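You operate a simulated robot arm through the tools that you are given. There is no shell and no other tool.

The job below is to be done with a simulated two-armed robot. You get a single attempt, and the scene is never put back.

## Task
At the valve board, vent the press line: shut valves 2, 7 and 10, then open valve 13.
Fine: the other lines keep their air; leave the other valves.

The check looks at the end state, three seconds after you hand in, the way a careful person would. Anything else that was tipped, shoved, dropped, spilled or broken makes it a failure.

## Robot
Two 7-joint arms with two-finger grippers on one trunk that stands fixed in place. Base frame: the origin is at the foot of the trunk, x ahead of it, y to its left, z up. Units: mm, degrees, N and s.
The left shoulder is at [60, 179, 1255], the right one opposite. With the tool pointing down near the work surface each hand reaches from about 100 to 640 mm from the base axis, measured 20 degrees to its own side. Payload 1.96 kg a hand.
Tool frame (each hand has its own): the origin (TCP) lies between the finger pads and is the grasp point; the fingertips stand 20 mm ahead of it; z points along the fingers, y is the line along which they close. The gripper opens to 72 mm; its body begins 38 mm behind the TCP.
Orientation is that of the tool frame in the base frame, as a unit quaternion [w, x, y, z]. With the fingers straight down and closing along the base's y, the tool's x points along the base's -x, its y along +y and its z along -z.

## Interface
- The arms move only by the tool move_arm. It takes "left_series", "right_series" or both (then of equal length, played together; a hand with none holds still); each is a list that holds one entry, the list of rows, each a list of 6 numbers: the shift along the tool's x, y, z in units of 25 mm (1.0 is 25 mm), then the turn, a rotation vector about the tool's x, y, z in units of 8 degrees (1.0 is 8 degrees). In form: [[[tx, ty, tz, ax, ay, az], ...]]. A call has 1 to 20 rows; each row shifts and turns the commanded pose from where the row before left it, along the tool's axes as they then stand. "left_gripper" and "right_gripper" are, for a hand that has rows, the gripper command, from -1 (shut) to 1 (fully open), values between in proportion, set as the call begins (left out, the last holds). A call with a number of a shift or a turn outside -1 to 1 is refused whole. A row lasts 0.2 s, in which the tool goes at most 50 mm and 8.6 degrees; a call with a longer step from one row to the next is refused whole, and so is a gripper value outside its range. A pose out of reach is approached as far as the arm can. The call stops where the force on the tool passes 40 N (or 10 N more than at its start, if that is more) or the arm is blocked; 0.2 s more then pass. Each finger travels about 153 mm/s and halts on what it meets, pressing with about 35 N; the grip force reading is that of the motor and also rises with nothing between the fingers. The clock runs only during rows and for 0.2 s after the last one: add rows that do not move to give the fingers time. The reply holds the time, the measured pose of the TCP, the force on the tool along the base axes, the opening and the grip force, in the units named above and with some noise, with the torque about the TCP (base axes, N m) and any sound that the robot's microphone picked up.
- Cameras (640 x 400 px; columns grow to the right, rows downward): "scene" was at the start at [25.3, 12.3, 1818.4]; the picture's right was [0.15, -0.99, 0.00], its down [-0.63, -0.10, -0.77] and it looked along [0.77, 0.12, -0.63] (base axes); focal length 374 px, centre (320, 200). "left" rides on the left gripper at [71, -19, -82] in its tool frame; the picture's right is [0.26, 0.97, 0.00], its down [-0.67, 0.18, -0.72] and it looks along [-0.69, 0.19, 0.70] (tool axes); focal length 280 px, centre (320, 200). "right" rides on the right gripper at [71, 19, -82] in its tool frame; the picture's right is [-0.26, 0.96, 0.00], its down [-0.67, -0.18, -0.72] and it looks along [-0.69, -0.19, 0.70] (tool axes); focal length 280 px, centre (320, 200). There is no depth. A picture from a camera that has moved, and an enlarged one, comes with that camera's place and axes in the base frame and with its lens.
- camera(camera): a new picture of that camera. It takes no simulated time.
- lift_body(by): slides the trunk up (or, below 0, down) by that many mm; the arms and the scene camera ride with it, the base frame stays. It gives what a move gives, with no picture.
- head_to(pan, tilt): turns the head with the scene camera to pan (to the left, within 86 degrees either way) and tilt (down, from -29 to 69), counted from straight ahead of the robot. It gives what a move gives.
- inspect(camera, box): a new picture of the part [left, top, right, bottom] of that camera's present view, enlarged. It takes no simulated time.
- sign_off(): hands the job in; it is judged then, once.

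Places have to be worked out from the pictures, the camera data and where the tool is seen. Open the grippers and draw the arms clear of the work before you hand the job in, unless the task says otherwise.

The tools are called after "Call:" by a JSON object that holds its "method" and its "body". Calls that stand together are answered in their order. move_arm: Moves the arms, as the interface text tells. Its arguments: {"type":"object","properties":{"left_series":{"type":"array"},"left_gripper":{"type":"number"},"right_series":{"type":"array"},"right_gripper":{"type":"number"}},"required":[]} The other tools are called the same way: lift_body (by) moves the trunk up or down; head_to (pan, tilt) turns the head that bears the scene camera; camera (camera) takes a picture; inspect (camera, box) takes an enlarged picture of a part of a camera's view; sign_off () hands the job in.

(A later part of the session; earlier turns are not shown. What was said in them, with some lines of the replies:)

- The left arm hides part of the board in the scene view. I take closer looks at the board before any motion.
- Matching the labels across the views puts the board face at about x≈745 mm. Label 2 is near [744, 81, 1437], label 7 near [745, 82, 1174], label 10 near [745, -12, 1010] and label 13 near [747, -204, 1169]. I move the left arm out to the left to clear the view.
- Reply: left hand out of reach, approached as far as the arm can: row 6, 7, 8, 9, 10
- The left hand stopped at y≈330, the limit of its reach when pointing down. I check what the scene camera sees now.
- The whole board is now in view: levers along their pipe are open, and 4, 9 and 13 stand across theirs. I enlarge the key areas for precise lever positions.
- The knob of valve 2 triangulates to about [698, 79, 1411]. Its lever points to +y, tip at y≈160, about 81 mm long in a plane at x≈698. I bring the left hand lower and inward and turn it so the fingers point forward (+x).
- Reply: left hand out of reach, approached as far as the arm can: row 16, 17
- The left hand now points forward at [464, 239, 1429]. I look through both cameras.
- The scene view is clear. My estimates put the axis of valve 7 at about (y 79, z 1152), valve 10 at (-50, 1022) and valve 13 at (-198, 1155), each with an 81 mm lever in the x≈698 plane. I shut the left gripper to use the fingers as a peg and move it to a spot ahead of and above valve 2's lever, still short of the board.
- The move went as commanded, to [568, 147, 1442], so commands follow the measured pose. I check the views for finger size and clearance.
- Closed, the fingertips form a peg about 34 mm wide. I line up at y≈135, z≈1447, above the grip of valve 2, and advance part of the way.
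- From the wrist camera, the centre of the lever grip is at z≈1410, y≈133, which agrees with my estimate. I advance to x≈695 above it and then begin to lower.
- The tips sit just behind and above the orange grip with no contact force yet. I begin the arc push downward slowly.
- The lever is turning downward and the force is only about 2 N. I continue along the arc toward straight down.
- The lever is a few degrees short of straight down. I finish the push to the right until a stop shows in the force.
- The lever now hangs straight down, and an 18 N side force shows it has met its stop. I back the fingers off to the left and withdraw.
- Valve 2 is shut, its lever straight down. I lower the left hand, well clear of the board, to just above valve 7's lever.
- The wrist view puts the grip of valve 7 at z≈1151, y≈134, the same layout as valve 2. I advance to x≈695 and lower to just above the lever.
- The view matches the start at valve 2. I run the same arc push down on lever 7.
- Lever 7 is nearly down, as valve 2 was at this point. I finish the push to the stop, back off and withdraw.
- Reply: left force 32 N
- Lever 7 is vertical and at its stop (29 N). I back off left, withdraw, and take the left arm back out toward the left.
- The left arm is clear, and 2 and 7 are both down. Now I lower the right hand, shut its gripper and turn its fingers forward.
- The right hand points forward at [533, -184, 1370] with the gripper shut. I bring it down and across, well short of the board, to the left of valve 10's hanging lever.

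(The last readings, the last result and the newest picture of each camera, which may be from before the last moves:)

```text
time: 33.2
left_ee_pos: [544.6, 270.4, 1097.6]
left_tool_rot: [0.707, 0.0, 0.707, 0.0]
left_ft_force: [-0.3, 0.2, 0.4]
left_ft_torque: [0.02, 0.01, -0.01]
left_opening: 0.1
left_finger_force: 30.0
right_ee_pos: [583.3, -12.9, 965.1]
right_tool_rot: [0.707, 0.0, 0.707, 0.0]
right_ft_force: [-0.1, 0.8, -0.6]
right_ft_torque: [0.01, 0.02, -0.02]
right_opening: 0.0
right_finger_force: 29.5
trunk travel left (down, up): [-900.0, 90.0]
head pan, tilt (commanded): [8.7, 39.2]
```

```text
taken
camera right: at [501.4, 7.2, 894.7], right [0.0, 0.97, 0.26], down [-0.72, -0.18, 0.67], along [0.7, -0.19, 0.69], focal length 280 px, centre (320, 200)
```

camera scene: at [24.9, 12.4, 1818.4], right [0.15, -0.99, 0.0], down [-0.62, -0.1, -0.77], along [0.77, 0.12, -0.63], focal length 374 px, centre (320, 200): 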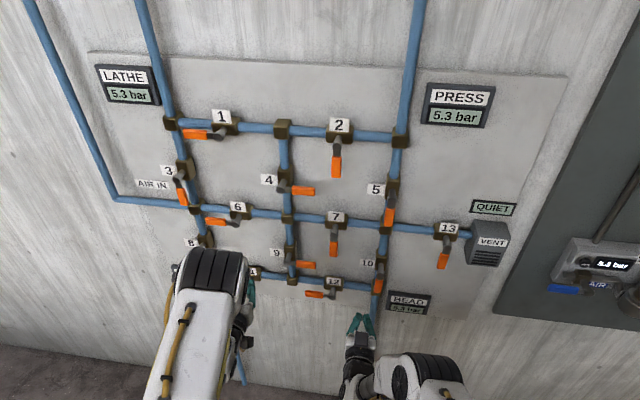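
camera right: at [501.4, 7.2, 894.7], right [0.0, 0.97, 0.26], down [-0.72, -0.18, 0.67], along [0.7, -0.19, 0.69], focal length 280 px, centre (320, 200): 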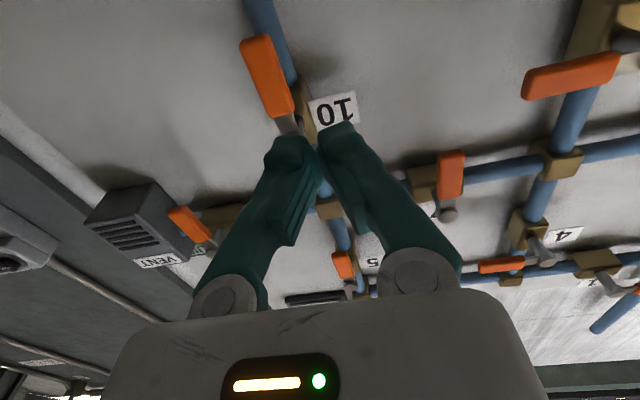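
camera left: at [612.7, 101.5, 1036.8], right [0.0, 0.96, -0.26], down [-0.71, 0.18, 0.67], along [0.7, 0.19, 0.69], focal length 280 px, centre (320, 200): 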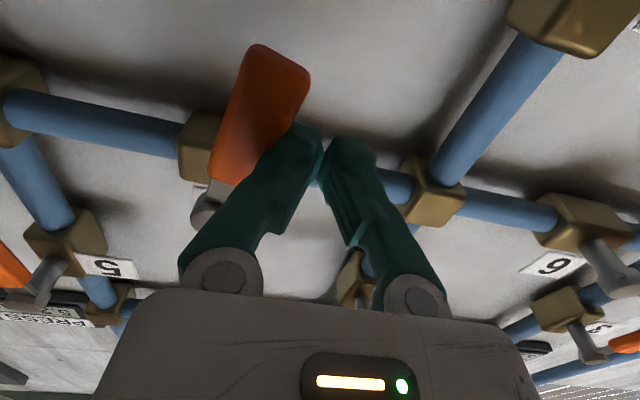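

From the wrist view, lever 10 hangs at y≈-48 with its tip at z≈941, so its axis is near (-49, 1021). I move forward to the left of the lever.

Call:
{"method": "move_arm", "body": {"right_series": [[[0, 0.12, 1, 0, 0, 0], [0, 0, 1, 0, 0, 0], [0, 0, 1, 0, 0, 0], [0, 0, 1, 0, 0, 0], [0, 0, 0.47, 0, 0, 0], [0, 0, 0, 0, 0, 0]]]}}

Call:
{"method": "camera", "body": {"camera": "right"}}

Call:
{"method": "inspect", "body": {"camera": "scene", "box": [290, 220, 490, 345]}}

```text
time: 34.8
left_ee_pos: [545.3, 271.0, 1098.3]
left_tool_rot: [0.707, 0.0, 0.707, 0.0]
left_ft_force: [-0.6, -0.8, 0.0]
left_ft_torque: [0.01, 0.0, 0.02]
left_opening: 0.0
left_finger_force: 29.5
right_ee_pos: [689.8, -16.4, 1016.6]
right_tool_rot: [0.722, 0.008, 0.692, 0.007]
right_ft_force: [-0.2, -0.7, -0.3]
right_ft_torque: [0.03, 0.01, -0.02]
right_opening: 0.0
right_finger_force: 29.7
right hand out of reach, approached as far as the arm can: row 3, 4, 5
trunk travel left (down, up): [-900.0, 90.0]
head pan, tilt (commanded): [8.7, 39.2]
stopped in row 6 (right hand): the arm was blocked; the commanded pose is now the measured one
```

```text
taken
camera right: at [612.1, 5.0, 942.3], right [-0.01, 0.96, 0.28], down [-0.74, -0.2, 0.64], along [0.67, -0.2, 0.72], focal length 280 px, centre (320, 200)
```

right: 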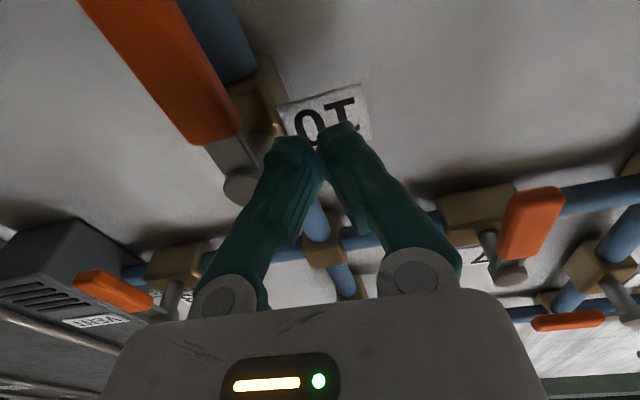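

```text
3.20 times, centred on (390, 282) of scene
camera zoom: at [25.4, 12.5, 1818.4], right [0.15, -0.99, 0.0], down [-0.63, -0.1, -0.77], along [0.77, 0.12, -0.63], focal length 1195 px, centre (96, -64)
```

zoom: 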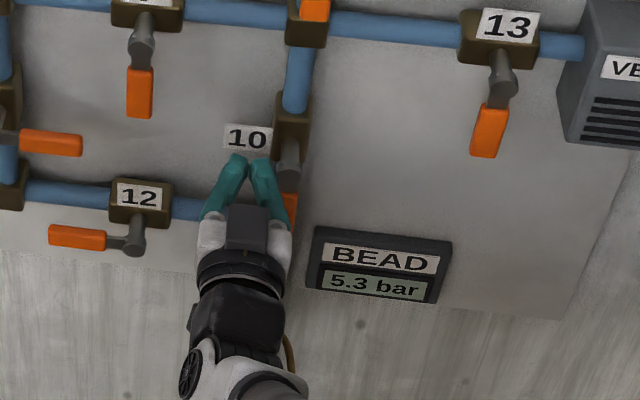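

The hand rose because it ran out of reach this low. I retreat straight back and re-level it, then lower the trunk so that valves 10 and 13 lie near shoulder height.

Call:
{"method": "move_arm", "body": {"right_series": [[[0, 0, -1, 0, 0, 0], [0, 0, -1, 0, 0, 0], [0, 0, -1, 0, 0, 0], [0, 0, -1, 0, 0, 0], [0, 0, -0.5, -0.01, 0.3, -0.15], [0, 0, 0, 0, 0, 0]]]}}

```text
time: 36.2
left_ee_pos: [544.6, 270.8, 1097.6]
left_tool_rot: [0.707, 0.0, 0.708, 0.0]
left_ft_force: [1.5, 0.4, -1.8]
left_ft_torque: [-0.01, 0.01, -0.03]
left_opening: 0.0
left_finger_force: 30.1
right_ee_pos: [576.7, -16.8, 1009.0]
right_tool_rot: [0.706, -0.001, 0.708, 0.0]
right_ft_force: [-0.3, 0.0, -0.1]
right_ft_torque: [0.0, 0.03, -0.01]
right_opening: 0.0
right_finger_force: 29.5
trunk travel left (down, up): [-900.0, 90.0]
head pan, tilt (commanded): [8.7, 39.2]
```

Both hands are over 100 mm short of the levers, so I lower the trunk by 200 mm.

Call:
{"method": "lift_body", "body": {"by": -200}}

Call:
{"method": "camera", "body": {"camera": "scene"}}

```text
time: 38.4
left_ee_pos: [545.3, 270.9, 898.4]
left_tool_rot: [0.707, 0.0, 0.707, 0.0]
left_ft_force: [0.1, -0.4, -0.2]
left_ft_torque: [0.0, 0.01, 0.01]
left_opening: 0.0
left_finger_force: 29.6
right_ee_pos: [577.8, -16.2, 810.1]
right_tool_rot: [0.706, -0.001, 0.708, 0.0]
right_ft_force: [-0.2, 0.1, -0.6]
right_ft_torque: [0.02, 0.0, 0.0]
right_opening: 0.0
right_finger_force: 29.2
trunk travel left (down, up): [-700.0, 290.0]
head pan, tilt (commanded): [8.7, 39.2]
```

```text
taken
camera scene: at [25.2, 12.3, 1618.4], right [0.15, -0.99, 0.0], down [-0.62, -0.1, -0.77], along [0.77, 0.12, -0.63], focal length 374 px, centre (320, 200)
```

scene: 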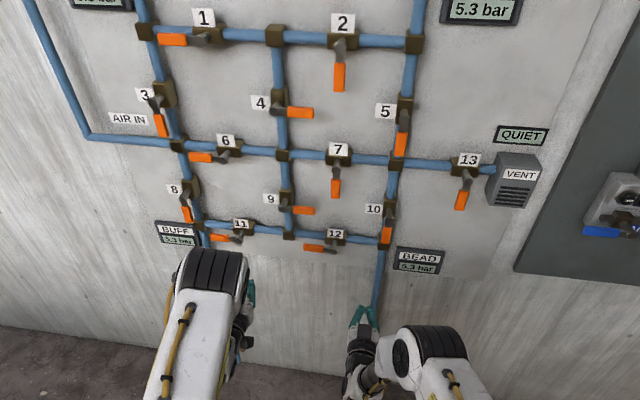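

All levers are as left, and the view is good. I raise the right hand to z≈965, left of lever 10.

Call:
{"method": "move_arm", "body": {"right_series": [[[-1, 0.05, 0, 0, 0, 0], [-1, 0.05, 0, 0, 0, 0], [-1, 0.05, 0, 0, 0, 0], [-1, 0.05, 0, 0, 0, 0], [-1, 0.05, 0, 0, 0, 0], [-1, 0.05, 0, 0, 0, 0], [-0.2, 0, 1, 0, 0, 0], [0, 0, 0, 0, 0, 0]]]}}

Call:
{"method": "camera", "body": {"camera": "right"}}

Call:
{"method": "inspect", "body": {"camera": "scene", "box": [300, 180, 460, 280]}}

```text
time: 40.2
left_ee_pos: [543.8, 270.5, 897.6]
left_tool_rot: [0.707, 0.0, 0.707, 0.0]
left_ft_force: [-0.2, -0.4, 0.1]
left_ft_torque: [0.0, 0.0, -0.02]
left_opening: 0.0
left_finger_force: 29.6
right_ee_pos: [603.1, -9.3, 966.6]
right_tool_rot: [0.706, -0.001, 0.708, 0.0]
right_ft_force: [-0.8, -0.6, -0.3]
right_ft_torque: [0.01, -0.04, -0.03]
right_opening: 0.0
right_finger_force: 29.9
trunk travel left (down, up): [-700.0, 290.0]
head pan, tilt (commanded): [8.7, 39.2]
```

```text
taken
camera right: at [520.9, 10.3, 894.7], right [0.0, 0.97, 0.26], down [-0.71, -0.18, 0.68], along [0.7, -0.19, 0.69], focal length 280 px, centre (320, 200)
```

right: 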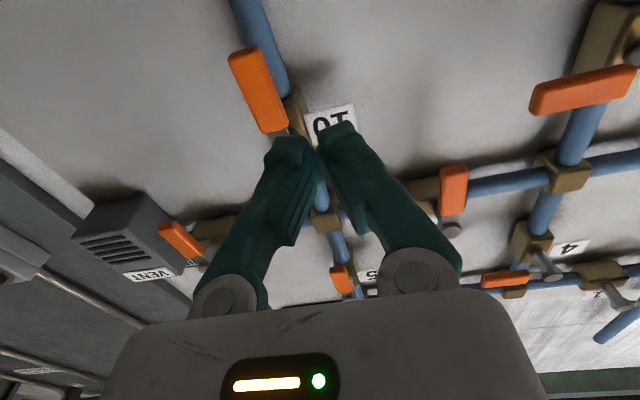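

```text
4.00 times, centred on (380, 230) of scene
camera zoom: at [24.6, 12.4, 1618.4], right [0.15, -0.99, 0.0], down [-0.62, -0.1, -0.78], along [0.77, 0.12, -0.63], focal length 1494 px, centre (80, 80)
```

zoom: 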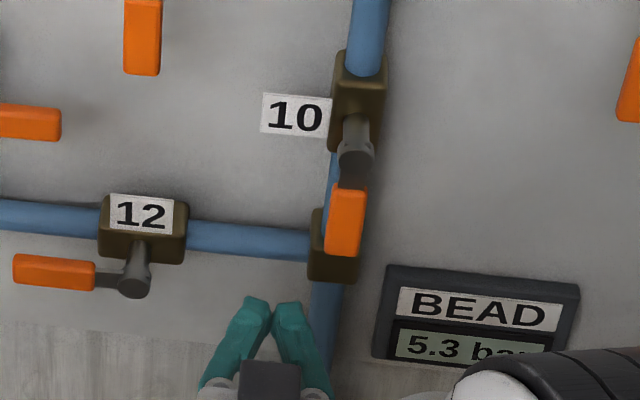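

Lever 10 still reads near y≈-50, axis z≈1020. I advance to its left side at x≈695, which is now within reach.

Call:
{"method": "move_arm", "body": {"right_series": [[[0, 0, 1, 0, 0, 0], [0, 0, 1, 0, 0, 0], [0, 0, 1, 0, 0, 0], [0, 0, 0.65, 0, 0, 0], [0, 0, 0, 0, 0, 0]]]}}

Call:
{"method": "camera", "body": {"camera": "right"}}

Call:
{"method": "inspect", "body": {"camera": "scene", "box": [300, 180, 460, 280]}}

```text
time: 41.4
left_ee_pos: [544.3, 270.7, 897.8]
left_tool_rot: [0.707, 0.0, 0.707, 0.0]
left_ft_force: [1.0, -0.1, -0.6]
left_ft_torque: [0.02, 0.0, 0.02]
left_opening: 0.0
left_finger_force: 30.1
right_ee_pos: [694.3, -8.1, 963.6]
right_tool_rot: [0.706, -0.002, 0.708, 0.001]
right_ft_force: [0.3, -0.1, 0.3]
right_ft_torque: [-0.02, -0.01, 0.0]
right_opening: 0.0
right_finger_force: 29.5
trunk travel left (down, up): [-700.0, 290.0]
head pan, tilt (commanded): [8.7, 39.2]
```

```text
taken
camera right: at [611.3, 10.7, 893.3], right [0.0, 0.97, 0.26], down [-0.71, -0.18, 0.68], along [0.7, -0.18, 0.69], focal length 280 px, centre (320, 200)
```

right: 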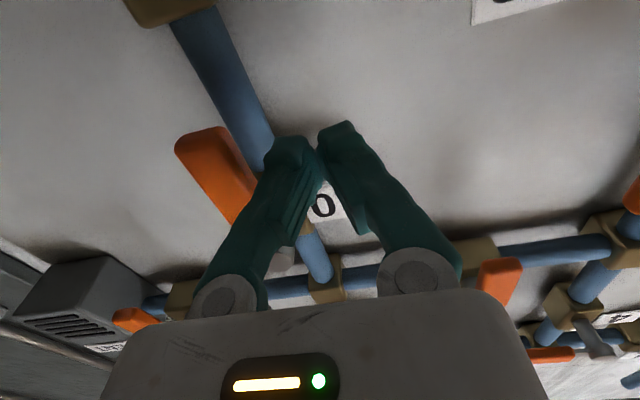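

```text
4.00 times, centred on (380, 230) of scene
camera zoom: at [25.1, 12.3, 1618.4], right [0.15, -0.99, 0.0], down [-0.62, -0.1, -0.77], along [0.77, 0.12, -0.63], focal length 1494 px, centre (80, 80)
```

zoom: 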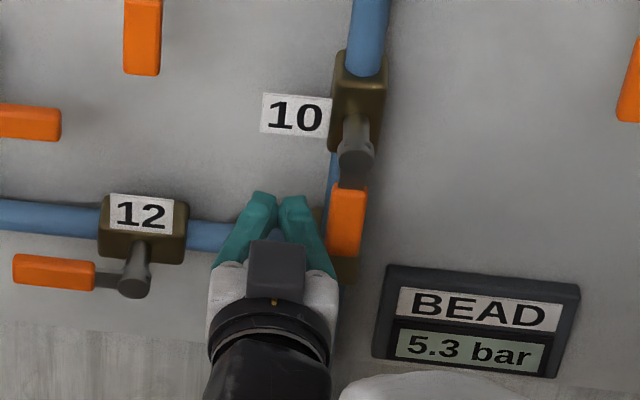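

The peg is just left of the lever with no contact. I start pushing to the right (-y) along the arc.

Call:
{"method": "move_arm", "body": {"right_series": [[[0, -0.24, 0, 0, 0, 0], [0, -0.24, 0, 0, 0, 0], [0.11, -0.26, 0, 0, 0, 0], [0.11, -0.26, 0, 0, 0, 0], [0.038, -0.306, 0, 0, 0, 0], [0.038, -0.306, 0, 0, 0, 0]]]}}

Call:
{"method": "camera", "body": {"camera": "right"}}

Call:
{"method": "inspect", "body": {"camera": "scene", "box": [300, 180, 460, 280]}}

```text
time: 42.8
left_ee_pos: [543.8, 270.0, 898.6]
left_tool_rot: [0.707, 0.0, 0.707, 0.0]
left_ft_force: [0.2, -0.2, 0.6]
left_ft_torque: [0.01, 0.02, 0.01]
left_opening: 0.0
left_finger_force: 29.8
right_ee_pos: [692.7, -47.8, 955.1]
right_tool_rot: [0.706, -0.001, 0.708, 0.0]
right_ft_force: [-1.3, 1.0, -1.1]
right_ft_torque: [0.0, -0.01, 0.01]
right_opening: 0.1
right_finger_force: 29.6
trunk travel left (down, up): [-700.0, 290.0]
head pan, tilt (commanded): [8.7, 39.2]
```

```text
taken
camera right: at [611.6, -29.2, 885.6], right [0.0, 0.97, 0.26], down [-0.71, -0.18, 0.68], along [0.7, -0.18, 0.69], focal length 280 px, centre (320, 200)
```

right: 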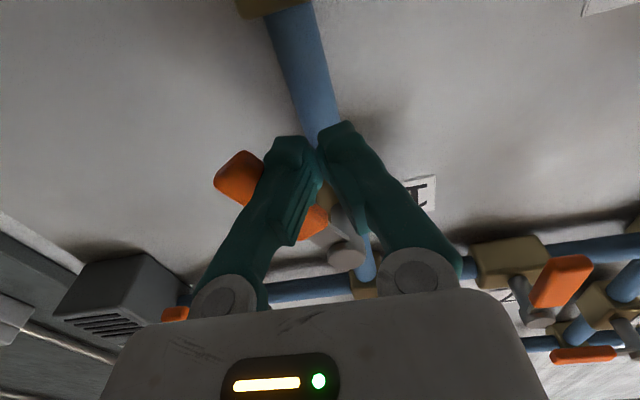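

```text
4.00 times, centred on (380, 230) of scene
camera zoom: at [25.2, 12.3, 1618.4], right [0.15, -0.99, 0.0], down [-0.63, -0.1, -0.77], along [0.77, 0.12, -0.63], focal length 1494 px, centre (80, 80)
```

zoom: 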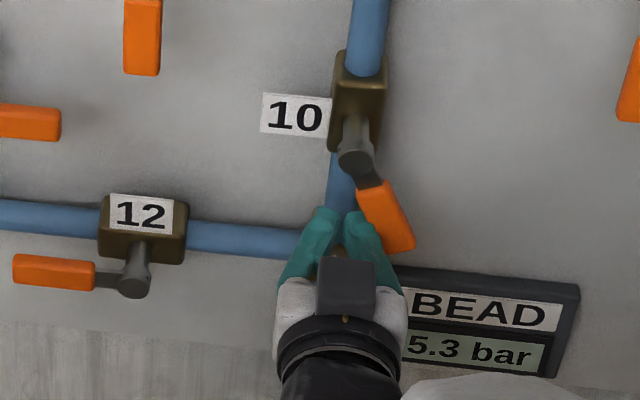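

Lever 10 is turning to the right freely, about a third of the way. I continue along the arc.

Call:
{"method": "move_arm", "body": {"right_series": [[[-0.058, -0.328, 0, 0, 0, 0], [-0.058, -0.328, 0, 0, 0, 0], [-0.166, -0.318, 0, 0, 0, 0], [-0.166, -0.318, 0, 0, 0, 0], [-0.27, -0.26, 0, 0, 0, 0], [-0.27, -0.26, 0, 0, 0, 0]]]}}

Call:
{"method": "inspect", "body": {"camera": "scene", "box": [300, 180, 460, 280]}}

Call:
{"method": "camera", "body": {"camera": "right"}}

```text
time: 44.2
left_ee_pos: [545.2, 269.8, 897.2]
left_tool_rot: [0.707, 0.0, 0.707, 0.0]
left_ft_force: [0.2, 0.4, 0.7]
left_ft_torque: [-0.02, -0.01, -0.01]
left_opening: 0.1
left_finger_force: 29.4
right_ee_pos: [694.2, -94.3, 981.6]
right_tool_rot: [0.706, -0.001, 0.708, 0.001]
right_ft_force: [0.5, -1.3, 0.2]
right_ft_torque: [0.02, 0.01, -0.01]
right_opening: 0.0
right_finger_force: 29.4
trunk travel left (down, up): [-700.0, 290.0]
head pan, tilt (commanded): [8.7, 39.2]
```

```text
4.00 times, centred on (380, 230) of scene
camera zoom: at [25.3, 12.3, 1618.4], right [0.15, -0.99, 0.0], down [-0.63, -0.1, -0.77], along [0.77, 0.12, -0.63], focal length 1494 px, centre (80, 80)
```

zoom: 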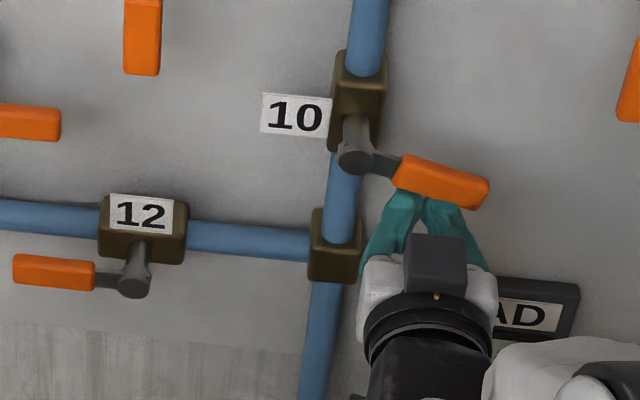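

```text
taken
camera right: at [612.2, -75.3, 910.8], right [0.0, 0.97, 0.26], down [-0.71, -0.18, 0.68], along [0.7, -0.19, 0.69], focal length 280 px, centre (320, 200)
```

right: 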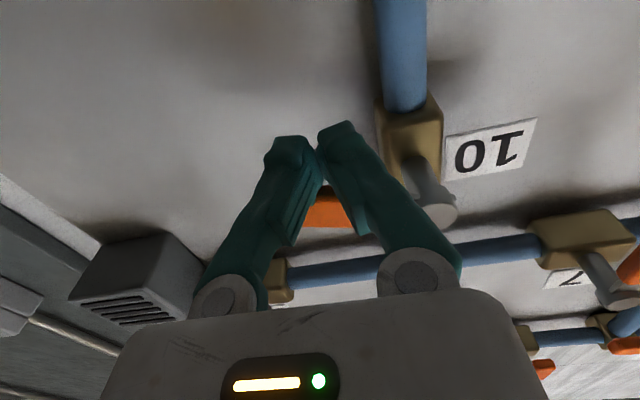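

About 12° remain. I finish by pushing up to the stop.

Call:
{"method": "move_arm", "body": {"right_series": [[[-0.354, -0.168, 0, 0, 0, 0], [-0.354, -0.168, 0, 0, 0, 0], [-0.12, 0, 0, 0, 0, 0], [-0.12, 0, 0, 0, 0, 0]]]}}

Call:
{"method": "inspect", "body": {"camera": "scene", "box": [300, 180, 460, 280]}}

```text
time: 45.2
left_ee_pos: [547.2, 270.7, 895.4]
left_tool_rot: [0.706, 0.0, 0.708, 0.0]
left_ft_force: [0.1, 0.3, 0.4]
left_ft_torque: [-0.02, -0.01, -0.01]
left_opening: 0.0
left_finger_force: 29.9
right_ee_pos: [693.9, -101.5, 998.6]
right_tool_rot: [0.7, -0.002, 0.714, 0.0]
right_ft_force: [-14.9, 5.7, -38.3]
right_ft_torque: [-0.12, 0.21, -0.02]
right_opening: 6.0
right_finger_force: 29.4
trunk travel left (down, up): [-700.0, 290.0]
head pan, tilt (commanded): [8.7, 39.2]
```

```text
4.00 times, centred on (380, 230) of scene
camera zoom: at [28.9, 12.7, 1617.7], right [0.15, -0.99, 0.0], down [-0.63, -0.1, -0.77], along [0.76, 0.12, -0.63], focal length 1494 px, centre (80, 80)
```

zoom: 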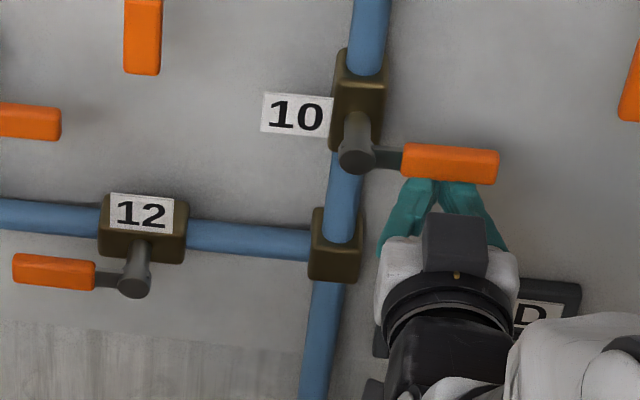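

Lever 10 is horizontal, across its pipe and at its stop (38 N). I back off downward and withdraw.

Call:
{"method": "move_arm", "body": {"right_series": [[[0.4, 0, 0, 0, 0, 0], [0.4, 0, 0, 0, 0, 0], [0.2, 0, 0, 0, 0, 0], [0, 0, -1, 0, 0, 0], [0, 0, -1, 0, 0, 0], [0, 0, -1, 0, 0, 0], [0, 0, -1, 0, 0, 0], [0, 0, 0, 0, 0, 0]]]}}

Call:
{"method": "camera", "body": {"camera": "scene"}}

Call:
{"method": "inspect", "body": {"camera": "scene", "box": [300, 130, 460, 230]}}

Call:
{"method": "inspect", "body": {"camera": "scene", "box": [400, 120, 560, 220]}}

Call:
{"method": "camera", "body": {"camera": "right"}}

```text
time: 47.0
left_ee_pos: [545.1, 270.4, 897.7]
left_tool_rot: [0.707, 0.0, 0.707, 0.0]
left_ft_force: [-0.4, 0.6, 0.5]
left_ft_torque: [0.06, 0.0, 0.01]
left_opening: 0.1
left_finger_force: 29.5
right_ee_pos: [594.3, -103.9, 981.1]
right_tool_rot: [0.706, -0.002, 0.708, 0.001]
right_ft_force: [0.2, 0.6, 0.9]
right_ft_torque: [0.01, 0.0, -0.02]
right_opening: 0.2
right_finger_force: 29.5
trunk travel left (down, up): [-700.0, 290.0]
head pan, tilt (commanded): [8.7, 39.2]
```

```text
taken
camera scene: at [25.8, 12.3, 1618.4], right [0.15, -0.99, 0.0], down [-0.63, -0.1, -0.77], along [0.77, 0.12, -0.63], focal length 374 px, centre (320, 200)
```

scene: 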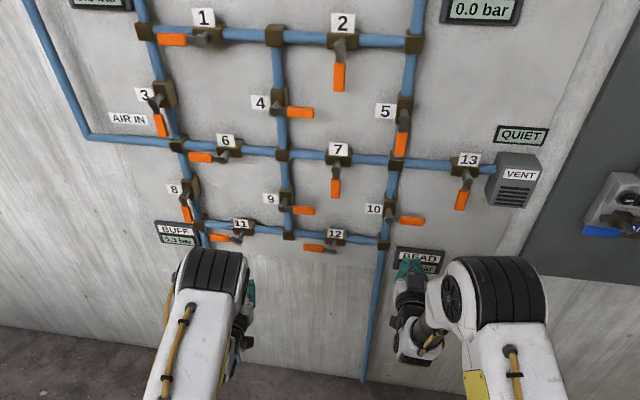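

```text
4.00 times, centred on (380, 180) of scene
camera zoom: at [25.8, 12.3, 1618.4], right [0.15, -0.99, 0.0], down [-0.63, -0.1, -0.77], along [0.77, 0.12, -0.63], focal length 1494 px, centre (80, 280)
```

zoom: 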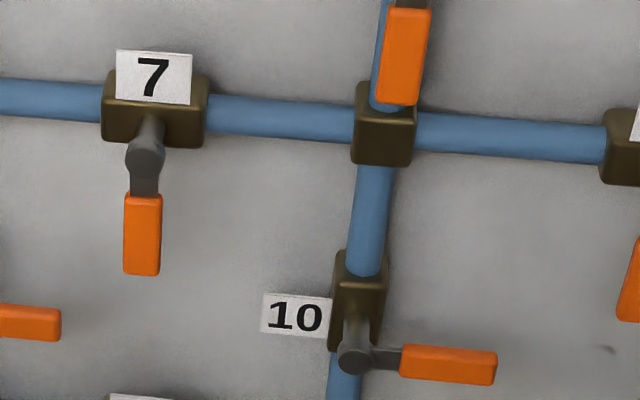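

```text
4.00 times, centred on (480, 170) of scene
camera zoom: at [25.8, 12.3, 1618.4], right [0.15, -0.99, 0.0], down [-0.63, -0.1, -0.77], along [0.77, 0.12, -0.63], focal length 1494 px, centre (-320, 320)
```

zoom: 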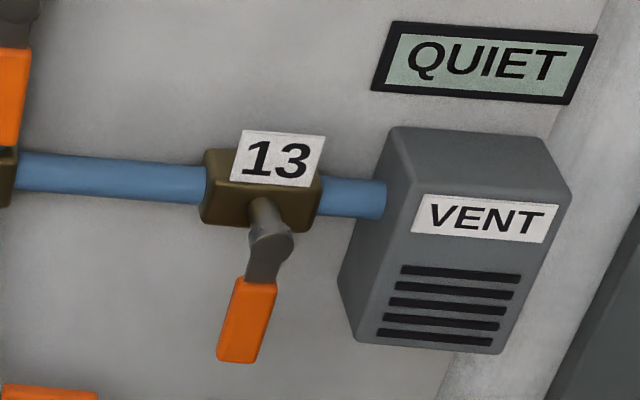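

```text
taken
camera right: at [512.7, -85.1, 909.4], right [0.0, 0.97, 0.26], down [-0.71, -0.18, 0.68], along [0.7, -0.19, 0.69], focal length 280 px, centre (320, 200)
```

right: 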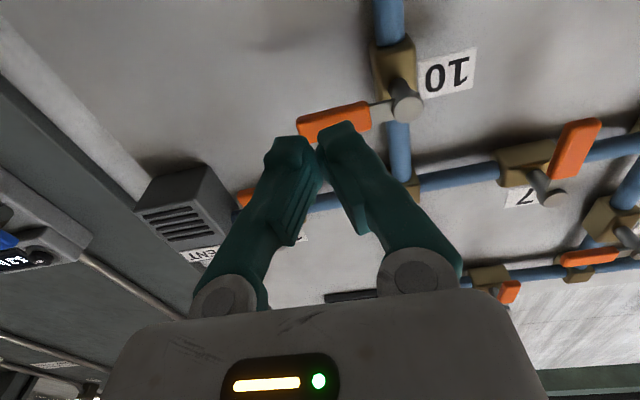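

Valve 10's lever now lies parallel to the horizontal pipes, so it is shut. The PRESS gauge appears to read 0.0 bar, so I check all the gauges and valve 13 closely before going on.

Call:
{"method": "inspect", "body": {"camera": "scene", "box": [140, 210, 300, 260]}}

Call:
{"method": "inspect", "body": {"camera": "scene", "box": [380, 235, 480, 295]}}

Call:
{"method": "inspect", "body": {"camera": "scene", "box": [420, 0, 640, 240]}}

Call:
{"method": "inspect", "body": {"camera": "scene", "box": [60, 0, 260, 130]}}

```text
4.00 times, centred on (220, 235) of scene
camera zoom: at [25.8, 12.3, 1618.4], right [0.15, -0.99, 0.0], down [-0.63, -0.1, -0.77], along [0.77, 0.12, -0.63], focal length 1494 px, centre (720, 60)
```

zoom: 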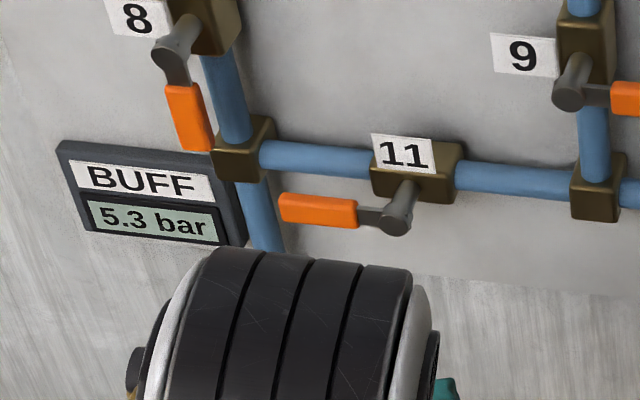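

```text
6.40 times, centred on (430, 265) of scene
camera zoom: at [25.8, 12.3, 1618.4], right [0.15, -0.99, 0.0], down [-0.63, -0.1, -0.77], along [0.77, 0.12, -0.63], focal length 2390 px, centre (-384, -216)
```

zoom: 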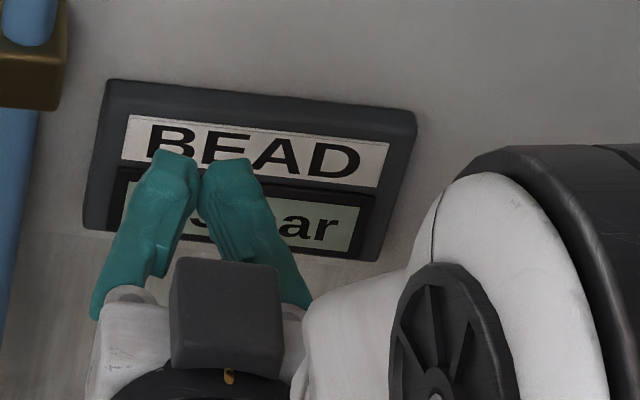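

```text
1.67 times, centred on (530, 120) of scene
camera zoom: at [25.8, 12.3, 1618.4], right [0.15, -0.99, 0.0], down [-0.63, -0.1, -0.77], along [0.77, 0.12, -0.63], focal length 622 px, centre (-30, 333)
```

zoom: 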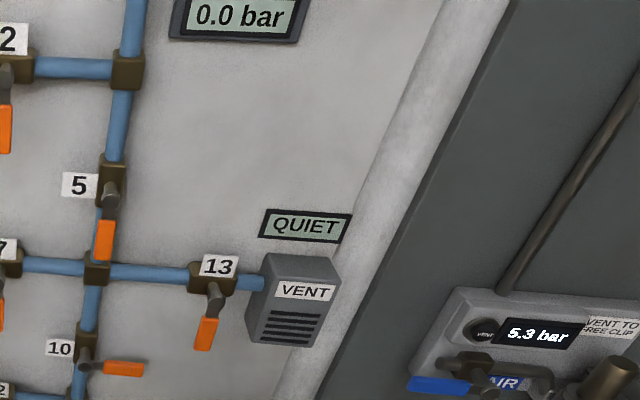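

```text
3.08 times, centred on (160, 65) of scene
camera zoom: at [25.8, 12.3, 1618.4], right [0.15, -0.99, 0.0], down [-0.63, -0.1, -0.77], along [0.77, 0.12, -0.63], focal length 1149 px, centre (812, 615)
```

zoom: 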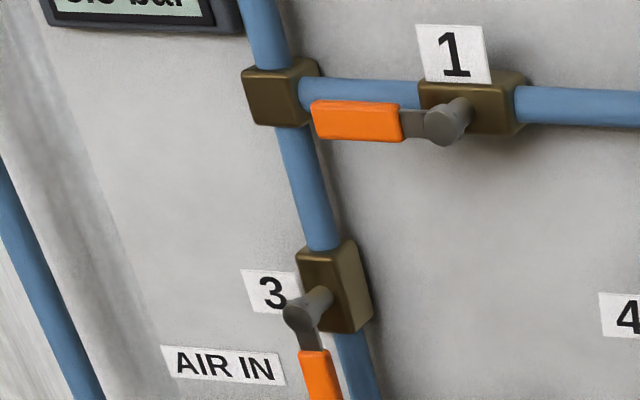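

BUFF still reads 5.3, and the PRESS line is isolated from the supply. Lever 13 hangs at y≈-199 with its axis at z≈1154, and the VENT box's left face is near y≈-268 with its front near x≈717. I move the right hand to a point in front of the gap to the right of lever 13.

Call:
{"method": "move_arm", "body": {"right_series": [[[-0.78, -0.9, 0, 0, 0, 0], [-0.78, -0.9, 0, 0, 0, 0], [-0.78, -0.9, 0, 0, 0, 0], [-0.78, -0.9, 0, 0, 0, 0], [-0.78, -0.9, 0, 0, 0, 0], [-0.78, -0.9, 0, 0, 0, 0], [0, 0, 0.6, 0, 0, 0], [0, 0, 0, 0, 0, 0]]]}}

Call:
{"method": "camera", "body": {"camera": "right"}}

Call:
{"method": "inspect", "body": {"camera": "scene", "box": [380, 120, 580, 245]}}

Call:
{"method": "inspect", "body": {"camera": "scene", "box": [380, 235, 480, 295]}}

```text
time: 48.8
left_ee_pos: [544.4, 270.0, 898.3]
left_tool_rot: [0.707, 0.001, 0.707, -0.001]
left_ft_force: [-0.4, -0.1, 0.3]
left_ft_torque: [0.01, -0.01, 0.01]
left_opening: 0.0
left_finger_force: 29.8
right_ee_pos: [610.6, -237.9, 1096.6]
right_tool_rot: [0.706, -0.002, 0.709, 0.001]
right_ft_force: [-0.1, 0.2, -0.3]
right_ft_torque: [0.03, -0.01, 0.03]
right_opening: 0.1
right_finger_force: 29.5
trunk travel left (down, up): [-700.0, 290.0]
head pan, tilt (commanded): [8.7, 39.2]
```

```text
taken
camera right: at [528.3, -219.6, 1026.2], right [0.0, 0.97, 0.26], down [-0.71, -0.18, 0.68], along [0.7, -0.19, 0.69], focal length 280 px, centre (320, 200)
```

right: 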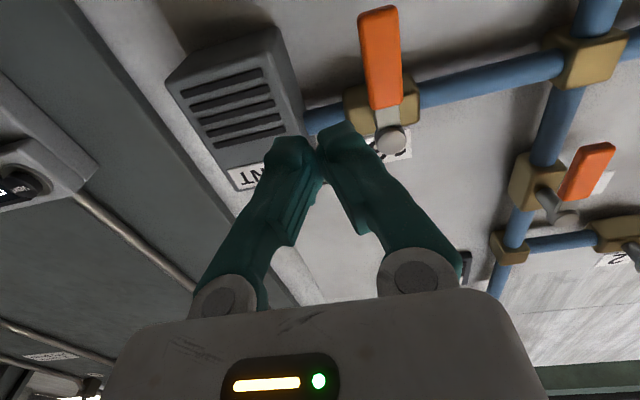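

```text
3.20 times, centred on (480, 182) of scene
camera zoom: at [24.6, 12.1, 1618.4], right [0.15, -0.99, 0.0], down [-0.62, -0.1, -0.78], along [0.77, 0.12, -0.63], focal length 1195 px, centre (-192, 256)
```

zoom: 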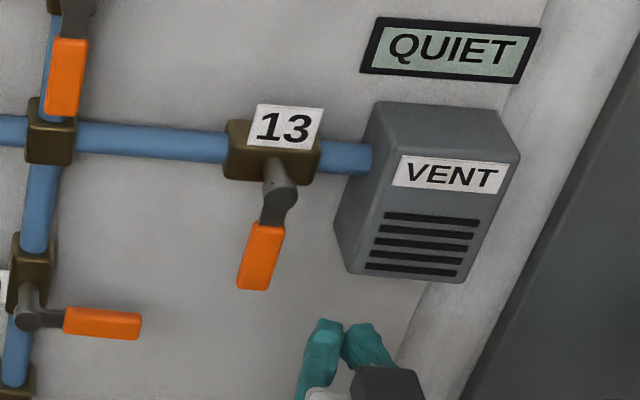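

```text
6.40 times, centred on (430, 265) of scene
camera zoom: at [24.6, 12.1, 1618.4], right [0.15, -0.99, 0.0], down [-0.62, -0.1, -0.78], along [0.77, 0.12, -0.63], focal length 2390 px, centre (-384, -216)
```

zoom: 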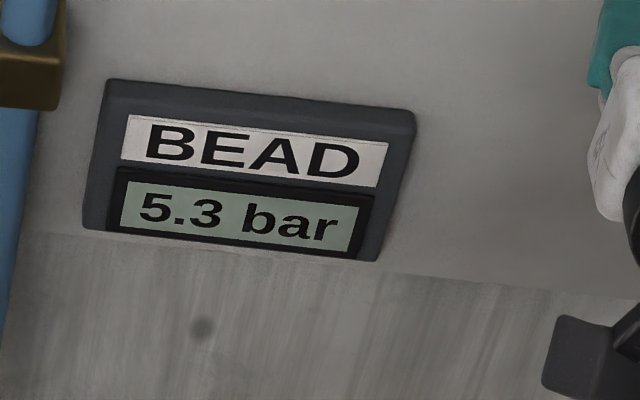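

BEAD still reads 5.3. The gap between lever 13 (y≈-200) and the VENT box (y≈-270) takes the peg at y≈-238 with about 10 mm to spare on each side. I advance to x≈692.

Call:
{"method": "move_arm", "body": {"right_series": [[[0, 0, 1, 0, 0, 0], [0, 0, 1, 0, 0, 0], [0, 0, 1, 0, 0, 0], [0, 0, 0.25, 0, 0, 0], [0, 0, 0, 0, 0, 0]]]}}

Call:
{"method": "camera", "body": {"camera": "right"}}

Call:
{"method": "inspect", "body": {"camera": "scene", "box": [380, 120, 580, 245]}}

```text
time: 50.0
left_ee_pos: [545.8, 271.3, 898.5]
left_tool_rot: [0.707, 0.001, 0.707, -0.001]
left_ft_force: [-1.0, -0.2, -0.5]
left_ft_torque: [0.01, 0.02, 0.0]
left_opening: 0.0
left_finger_force: 30.0
right_ee_pos: [691.4, -238.0, 1097.5]
right_tool_rot: [0.707, -0.001, 0.708, 0.001]
right_ft_force: [0.1, -0.1, -0.2]
right_ft_torque: [0.04, 0.0, 0.01]
right_opening: 0.0
right_finger_force: 29.0
trunk travel left (down, up): [-700.0, 290.0]
head pan, tilt (commanded): [8.7, 39.2]
```

```text
taken
camera right: at [609.1, -218.4, 1026.6], right [0.0, 0.97, 0.26], down [-0.71, -0.18, 0.68], along [0.7, -0.19, 0.69], focal length 280 px, centre (320, 200)
```

right: 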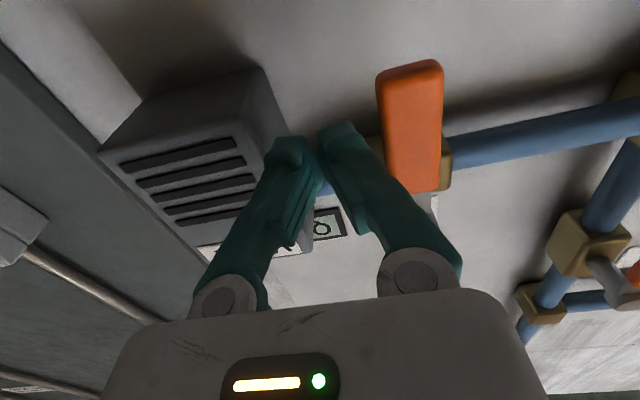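

```text
3.20 times, centred on (480, 182) of scene
camera zoom: at [25.3, 12.3, 1618.4], right [0.15, -0.99, 0.0], down [-0.63, -0.1, -0.77], along [0.77, 0.12, -0.63], focal length 1195 px, centre (-192, 256)
```

zoom: 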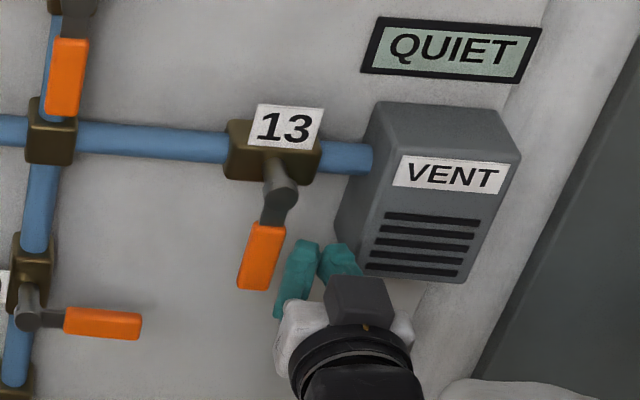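

The peg sits to the right of lever 13 without contact. I push left (+y) and then up along the mirrored arc.

Call:
{"method": "move_arm", "body": {"right_series": [[[0, 0.22, 0, 0, 0, 0], [0, 0.22, 0, 0, 0, 0], [0.11, 0.26, 0, 0, 0, 0], [0.11, 0.26, 0, 0, 0, 0], [0.038, 0.306, 0, 0, 0, 0], [0.038, 0.306, 0, 0, 0, 0]]]}}

Call:
{"method": "inspect", "body": {"camera": "scene", "box": [380, 120, 580, 245]}}

```text
time: 51.4
left_ee_pos: [544.4, 270.6, 898.6]
left_tool_rot: [0.707, 0.0, 0.707, -0.001]
left_ft_force: [0.0, 0.1, 0.7]
left_ft_torque: [-0.03, -0.03, 0.01]
left_opening: 0.0
left_finger_force: 29.8
right_ee_pos: [689.8, -197.8, 1089.4]
right_tool_rot: [0.706, -0.001, 0.708, 0.0]
right_ft_force: [-1.6, -0.2, -0.1]
right_ft_torque: [0.03, -0.02, 0.01]
right_opening: 0.0
right_finger_force: 29.7
trunk travel left (down, up): [-700.0, 290.0]
head pan, tilt (commanded): [8.7, 39.2]
```

```text
3.20 times, centred on (480, 182) of scene
camera zoom: at [25.2, 12.3, 1618.4], right [0.15, -0.99, 0.0], down [-0.62, -0.1, -0.77], along [0.77, 0.12, -0.63], focal length 1195 px, centre (-192, 256)
```

zoom: 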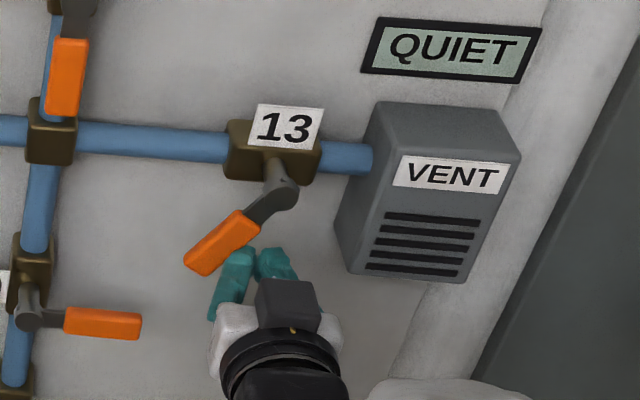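

Lever 13 is turning left as intended. I continue up the arc toward horizontal.

Call:
{"method": "move_arm", "body": {"right_series": [[[-0.058, 0.328, 0, 0, 0, 0], [-0.058, 0.328, 0, 0, 0, 0], [-0.166, 0.318, 0, 0, 0, 0], [-0.166, 0.318, 0, 0, 0, 0], [-0.27, 0.26, 0, 0, 0, 0], [-0.27, 0.26, 0, 0, 0, 0]]]}}

Call:
{"method": "inspect", "body": {"camera": "scene", "box": [380, 120, 580, 245]}}

```text
time: 52.8
left_ee_pos: [544.4, 269.6, 897.5]
left_tool_rot: [0.707, 0.0, 0.707, 0.0]
left_ft_force: [-0.6, 0.3, -0.4]
left_ft_torque: [0.01, -0.02, 0.05]
left_opening: 0.0
left_finger_force: 29.9
right_ee_pos: [690.8, -152.5, 1114.7]
right_tool_rot: [0.706, -0.001, 0.708, 0.0]
right_ft_force: [0.2, -0.8, 0.4]
right_ft_torque: [-0.01, 0.0, -0.01]
right_opening: 0.0
right_finger_force: 29.5
trunk travel left (down, up): [-700.0, 290.0]
head pan, tilt (commanded): [8.7, 39.2]
```

```text
3.20 times, centred on (480, 182) of scene
camera zoom: at [25.3, 12.7, 1618.4], right [0.15, -0.99, 0.0], down [-0.62, -0.1, -0.77], along [0.77, 0.12, -0.63], focal length 1195 px, centre (-192, 256)
```

zoom: 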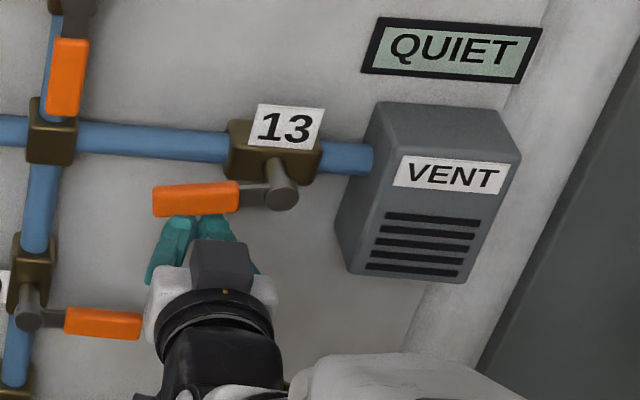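

About 8° remain. I push up to the stop.

Call:
{"method": "move_arm", "body": {"right_series": [[[-0.354, 0.168, 0, 0, 0, 0], [-0.354, 0.168, 0, 0, 0, 0], [-0.12, 0, 0, 0, 0, 0], [-0.12, 0, 0, 0, 0, 0]]]}}

Call:
{"method": "inspect", "body": {"camera": "scene", "box": [380, 120, 580, 245]}}

```text
time: 53.7
left_ee_pos: [544.7, 270.1, 897.8]
left_tool_rot: [0.706, 0.0, 0.708, 0.0]
left_ft_force: [0.5, -0.7, -0.3]
left_ft_torque: [0.04, -0.01, -0.02]
left_opening: 0.1
left_finger_force: 29.2
right_ee_pos: [690.2, -145.9, 1128.0]
right_tool_rot: [0.698, -0.001, 0.716, 0.0]
right_ft_force: [0.0, -3.7, -9.7]
right_ft_torque: [0.09, 0.09, -0.11]
right_opening: 5.7
right_finger_force: 30.1
trunk travel left (down, up): [-700.0, 290.0]
head pan, tilt (commanded): [8.7, 39.2]
stopped in row 4 (right hand): the force on the tool passed its limit at 43 N (the readings are from after the stop); the commanded pose is now the measured one
```

```text
3.20 times, centred on (480, 182) of scene
camera zoom: at [27.3, 11.6, 1618.6], right [0.15, -0.99, 0.0], down [-0.63, -0.09, -0.77], along [0.77, 0.12, -0.63], focal length 1195 px, centre (-192, 256)
```

zoom: 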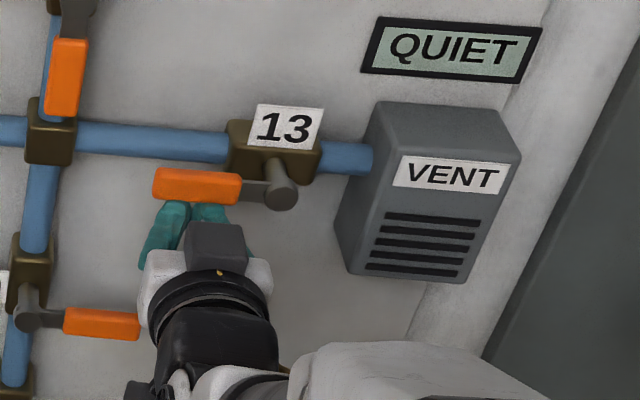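

The lever met its stop (43 N) and lies along the pipe. I back off downward and withdraw the right hand.

Call:
{"method": "move_arm", "body": {"right_series": [[[0.4, 0, 0, 0, 0, 0], [0.4, 0, 0, 0, 0, 0], [0.4, 0, 0, 0, 0, 0], [0, 0, -1, 0, 0, 0], [0, 0, -1, 0, 0, 0], [0, 0, -1, 0, 0, 0], [0, 0, -1, 0, 0, 0], [0, 0, -1, 0, 0, 0], [0, 0, 0, 0, 0, 0]]]}}

Call:
{"method": "camera", "body": {"camera": "scene"}}

Call:
{"method": "inspect", "body": {"camera": "scene", "box": [380, 120, 580, 245]}}

Call:
{"method": "inspect", "body": {"camera": "scene", "box": [260, 0, 420, 100]}}

Call:
{"method": "inspect", "body": {"camera": "scene", "box": [280, 120, 440, 260]}}

```text
time: 55.7
left_ee_pos: [545.5, 271.2, 898.0]
left_tool_rot: [0.707, 0.0, 0.707, 0.0]
left_ft_force: [0.4, -0.4, 0.4]
left_ft_torque: [-0.02, 0.01, 0.01]
left_opening: 0.0
left_finger_force: 29.6
right_ee_pos: [565.9, -144.7, 1102.2]
right_tool_rot: [0.7, -0.001, 0.714, 0.0]
right_ft_force: [0.2, 0.8, -0.1]
right_ft_torque: [0.02, 0.01, 0.02]
right_opening: 0.1
right_finger_force: 29.6
trunk travel left (down, up): [-700.0, 290.0]
head pan, tilt (commanded): [8.7, 39.2]
```

```text
taken
camera scene: at [25.9, 12.3, 1618.4], right [0.15, -0.99, 0.0], down [-0.63, -0.1, -0.77], along [0.77, 0.12, -0.63], focal length 374 px, centre (320, 200)
```

scene: 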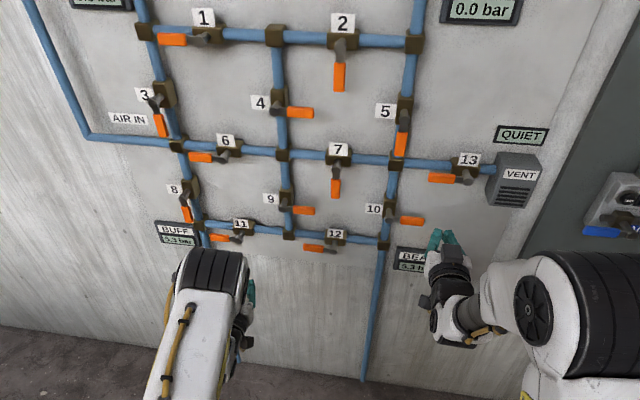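

```text
3.20 times, centred on (480, 182) of scene
camera zoom: at [25.9, 12.3, 1618.4], right [0.15, -0.99, 0.0], down [-0.63, -0.1, -0.77], along [0.77, 0.12, -0.63], focal length 1195 px, centre (-192, 256)
```

zoom: 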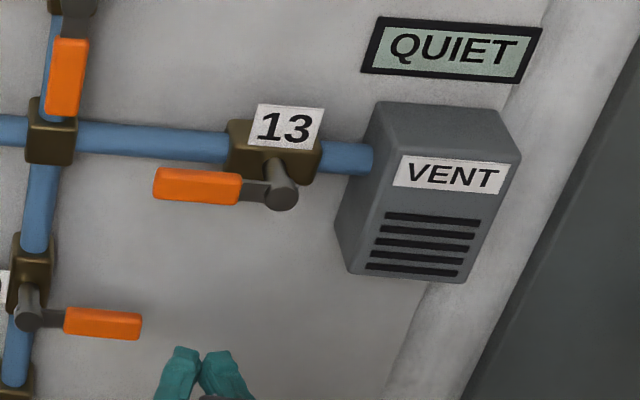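

```text
4.00 times, centred on (340, 50) of scene
camera zoom: at [25.9, 12.3, 1618.4], right [0.15, -0.99, 0.0], down [-0.63, -0.1, -0.77], along [0.77, 0.12, -0.63], focal length 1494 px, centre (240, 800)
```

zoom: 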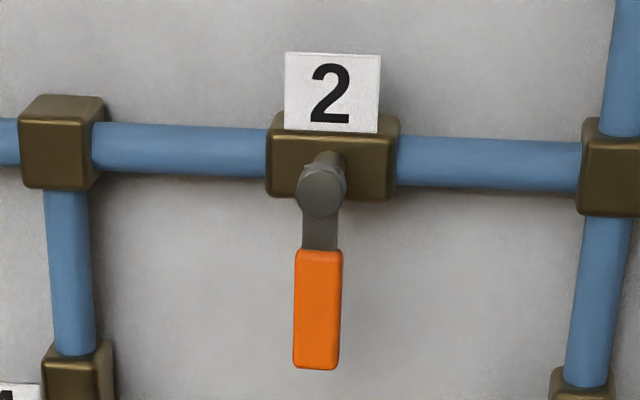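

```text
2.86 times, centred on (360, 190) of scene
camera zoom: at [25.9, 12.3, 1618.4], right [0.15, -0.99, 0.0], down [-0.63, -0.1, -0.77], along [0.77, 0.12, -0.63], focal length 1067 px, centre (206, 229)
```

zoom: 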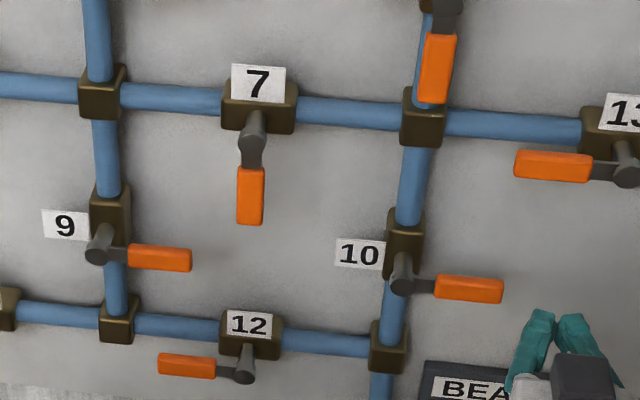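

All four levers show the wanted state: 2, 7 and 10 across their pipes, 13 along its pipe. I draw both hands back, open the grippers, and look higher to check the LATHE and PRESS gauges.

Call:
{"method": "move_arm", "body": {"left_series": [[[0, 0, -1, 0, 0, 0], [0, 0, -1, 0, 0, 0], [0, 0, 0, 0, 0, 0], [0, 0, 0, 0, 0, 0]]], "right_series": [[[0, 0, -1, 0, 0, 0], [0, 0, -1, 0, 0, 0], [0, 0, 0, 0, 0, 0], [0, 0, 0, 0, 0, 0]]], "left_gripper": 1, "right_gripper": 1}}

Call:
{"method": "head_to", "body": {"pan": 5, "tilt": 24}}

Call:
{"method": "camera", "body": {"camera": "scene"}}

```text
time: 56.7
left_ee_pos: [496.1, 270.6, 896.6]
left_tool_rot: [0.707, 0.001, 0.707, -0.001]
left_ft_force: [-0.2, -0.2, -0.5]
left_ft_torque: [-0.02, -0.01, 0.0]
left_opening: 71.9
left_finger_force: 0.1
right_ee_pos: [513.4, -145.5, 1104.6]
right_tool_rot: [0.7, -0.001, 0.715, 0.0]
right_ft_force: [-0.3, 0.2, -0.2]
right_ft_torque: [0.03, -0.03, -0.01]
right_opening: 72.1
right_finger_force: 0.1
trunk travel left (down, up): [-700.0, 290.0]
head pan, tilt (commanded): [8.7, 39.2]
```

```text
time: 57.4
left_ee_pos: [495.3, 269.5, 897.4]
left_tool_rot: [0.707, -0.001, 0.707, 0.0]
left_ft_force: [0.0, 0.4, 0.4]
left_ft_torque: [-0.02, 0.02, 0.0]
left_opening: 72.4
left_finger_force: 0.0
right_ee_pos: [514.6, -144.8, 1104.6]
right_tool_rot: [0.7, -0.001, 0.714, 0.0]
right_ft_force: [0.1, 0.2, -0.2]
right_ft_torque: [0.02, 0.03, 0.0]
right_opening: 72.1
right_finger_force: 0.0
trunk travel left (down, up): [-700.0, 290.0]
head pan, tilt (commanded): [5.0, 24.0]
```

```text
taken
camera scene: at [32.8, 7.5, 1642.1], right [0.09, -1.0, 0.0], down [-0.41, -0.04, -0.91], along [0.91, 0.08, -0.41], focal length 374 px, centre (320, 200)
```

scene: 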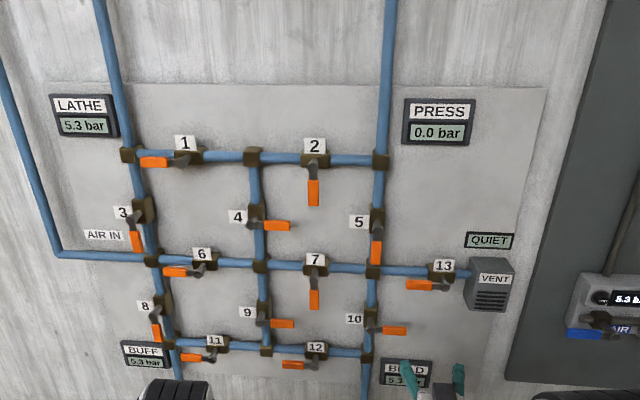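

LATHE and BUFF read 5.3, PRESS reads 0.0, and the BEAD gauge is partly hidden. I take enlarged views to confirm the lever angles and that the right arm is clear of the side panel.

Call:
{"method": "inspect", "body": {"camera": "scene", "box": [230, 120, 530, 390]}}

Call:
{"method": "head_to", "body": {"pan": -25, "tilt": 40}}

Call:
{"method": "camera", "body": {"camera": "scene"}}

```text
1.48 times, centred on (380, 255) of scene
camera zoom: at [32.8, 7.5, 1642.1], right [0.09, -1.0, 0.0], down [-0.41, -0.04, -0.91], along [0.91, 0.08, -0.41], focal length 553 px, centre (231, 118)
```

zoom: 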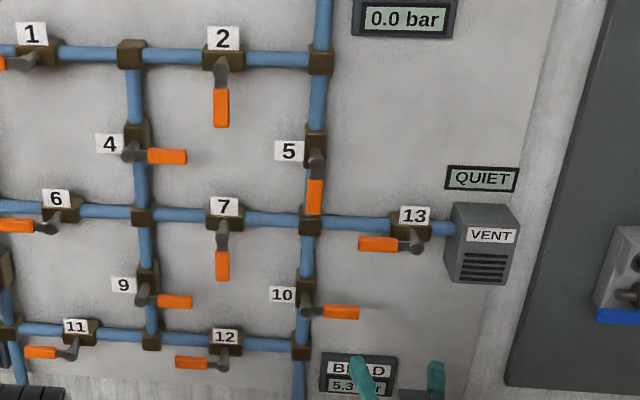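

```text
time: 58.4
left_ee_pos: [495.3, 270.7, 896.5]
left_tool_rot: [0.707, -0.001, 0.707, 0.0]
left_ft_force: [0.5, 0.0, 0.6]
left_ft_torque: [-0.02, -0.01, 0.04]
left_opening: 72.1
left_finger_force: 0.1
right_ee_pos: [515.3, -144.6, 1104.6]
right_tool_rot: [0.7, -0.001, 0.714, 0.0]
right_ft_force: [0.3, -1.0, -0.7]
right_ft_torque: [0.01, -0.02, 0.02]
right_opening: 71.8
right_finger_force: 0.0
trunk travel left (down, up): [-700.0, 290.0]
head pan, tilt (commanded): [-25.0, 40.0]
```

```text
taken
camera scene: at [17.8, -36.4, 1617.3], right [-0.42, -0.91, 0.0], down [-0.58, 0.27, -0.77], along [0.69, -0.32, -0.64], focal length 374 px, centre (320, 200)
```

scene: 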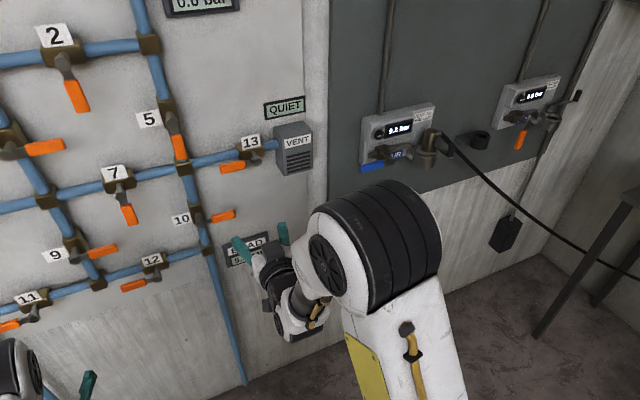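

The side panel and hose are undisturbed, and both hands are open and well clear of the board. Valves 2, 7 and 10 are shut, 13 is open, and LATHE, BUFF and BEAD still hold 5.3 bar. I hand the job in.

Call:
{"method": "sign_off", "body": {}}

```text
The job is handed in.
```

The press line is vented: valves 2, 7 and 10 are shut, and valve 13 was opened last. I turned each lever until it met its stop, and the final pictures show all four in the right position.

- **Gauges:** PRESS reads 0.0 bar; it already did once valve 10 was shut, before I opened 13. LATHE, BUFF and BEAD still read 5.3 bar.
- **Other valves:** no other lever was touched, and nothing was knocked or moved.
- **Robot:** I lowered the trunk by 200 mm so the right arm could reach valves 10 and 13, and left it there. Both grippers are open and drawn back, about 180 mm or more from the levers.
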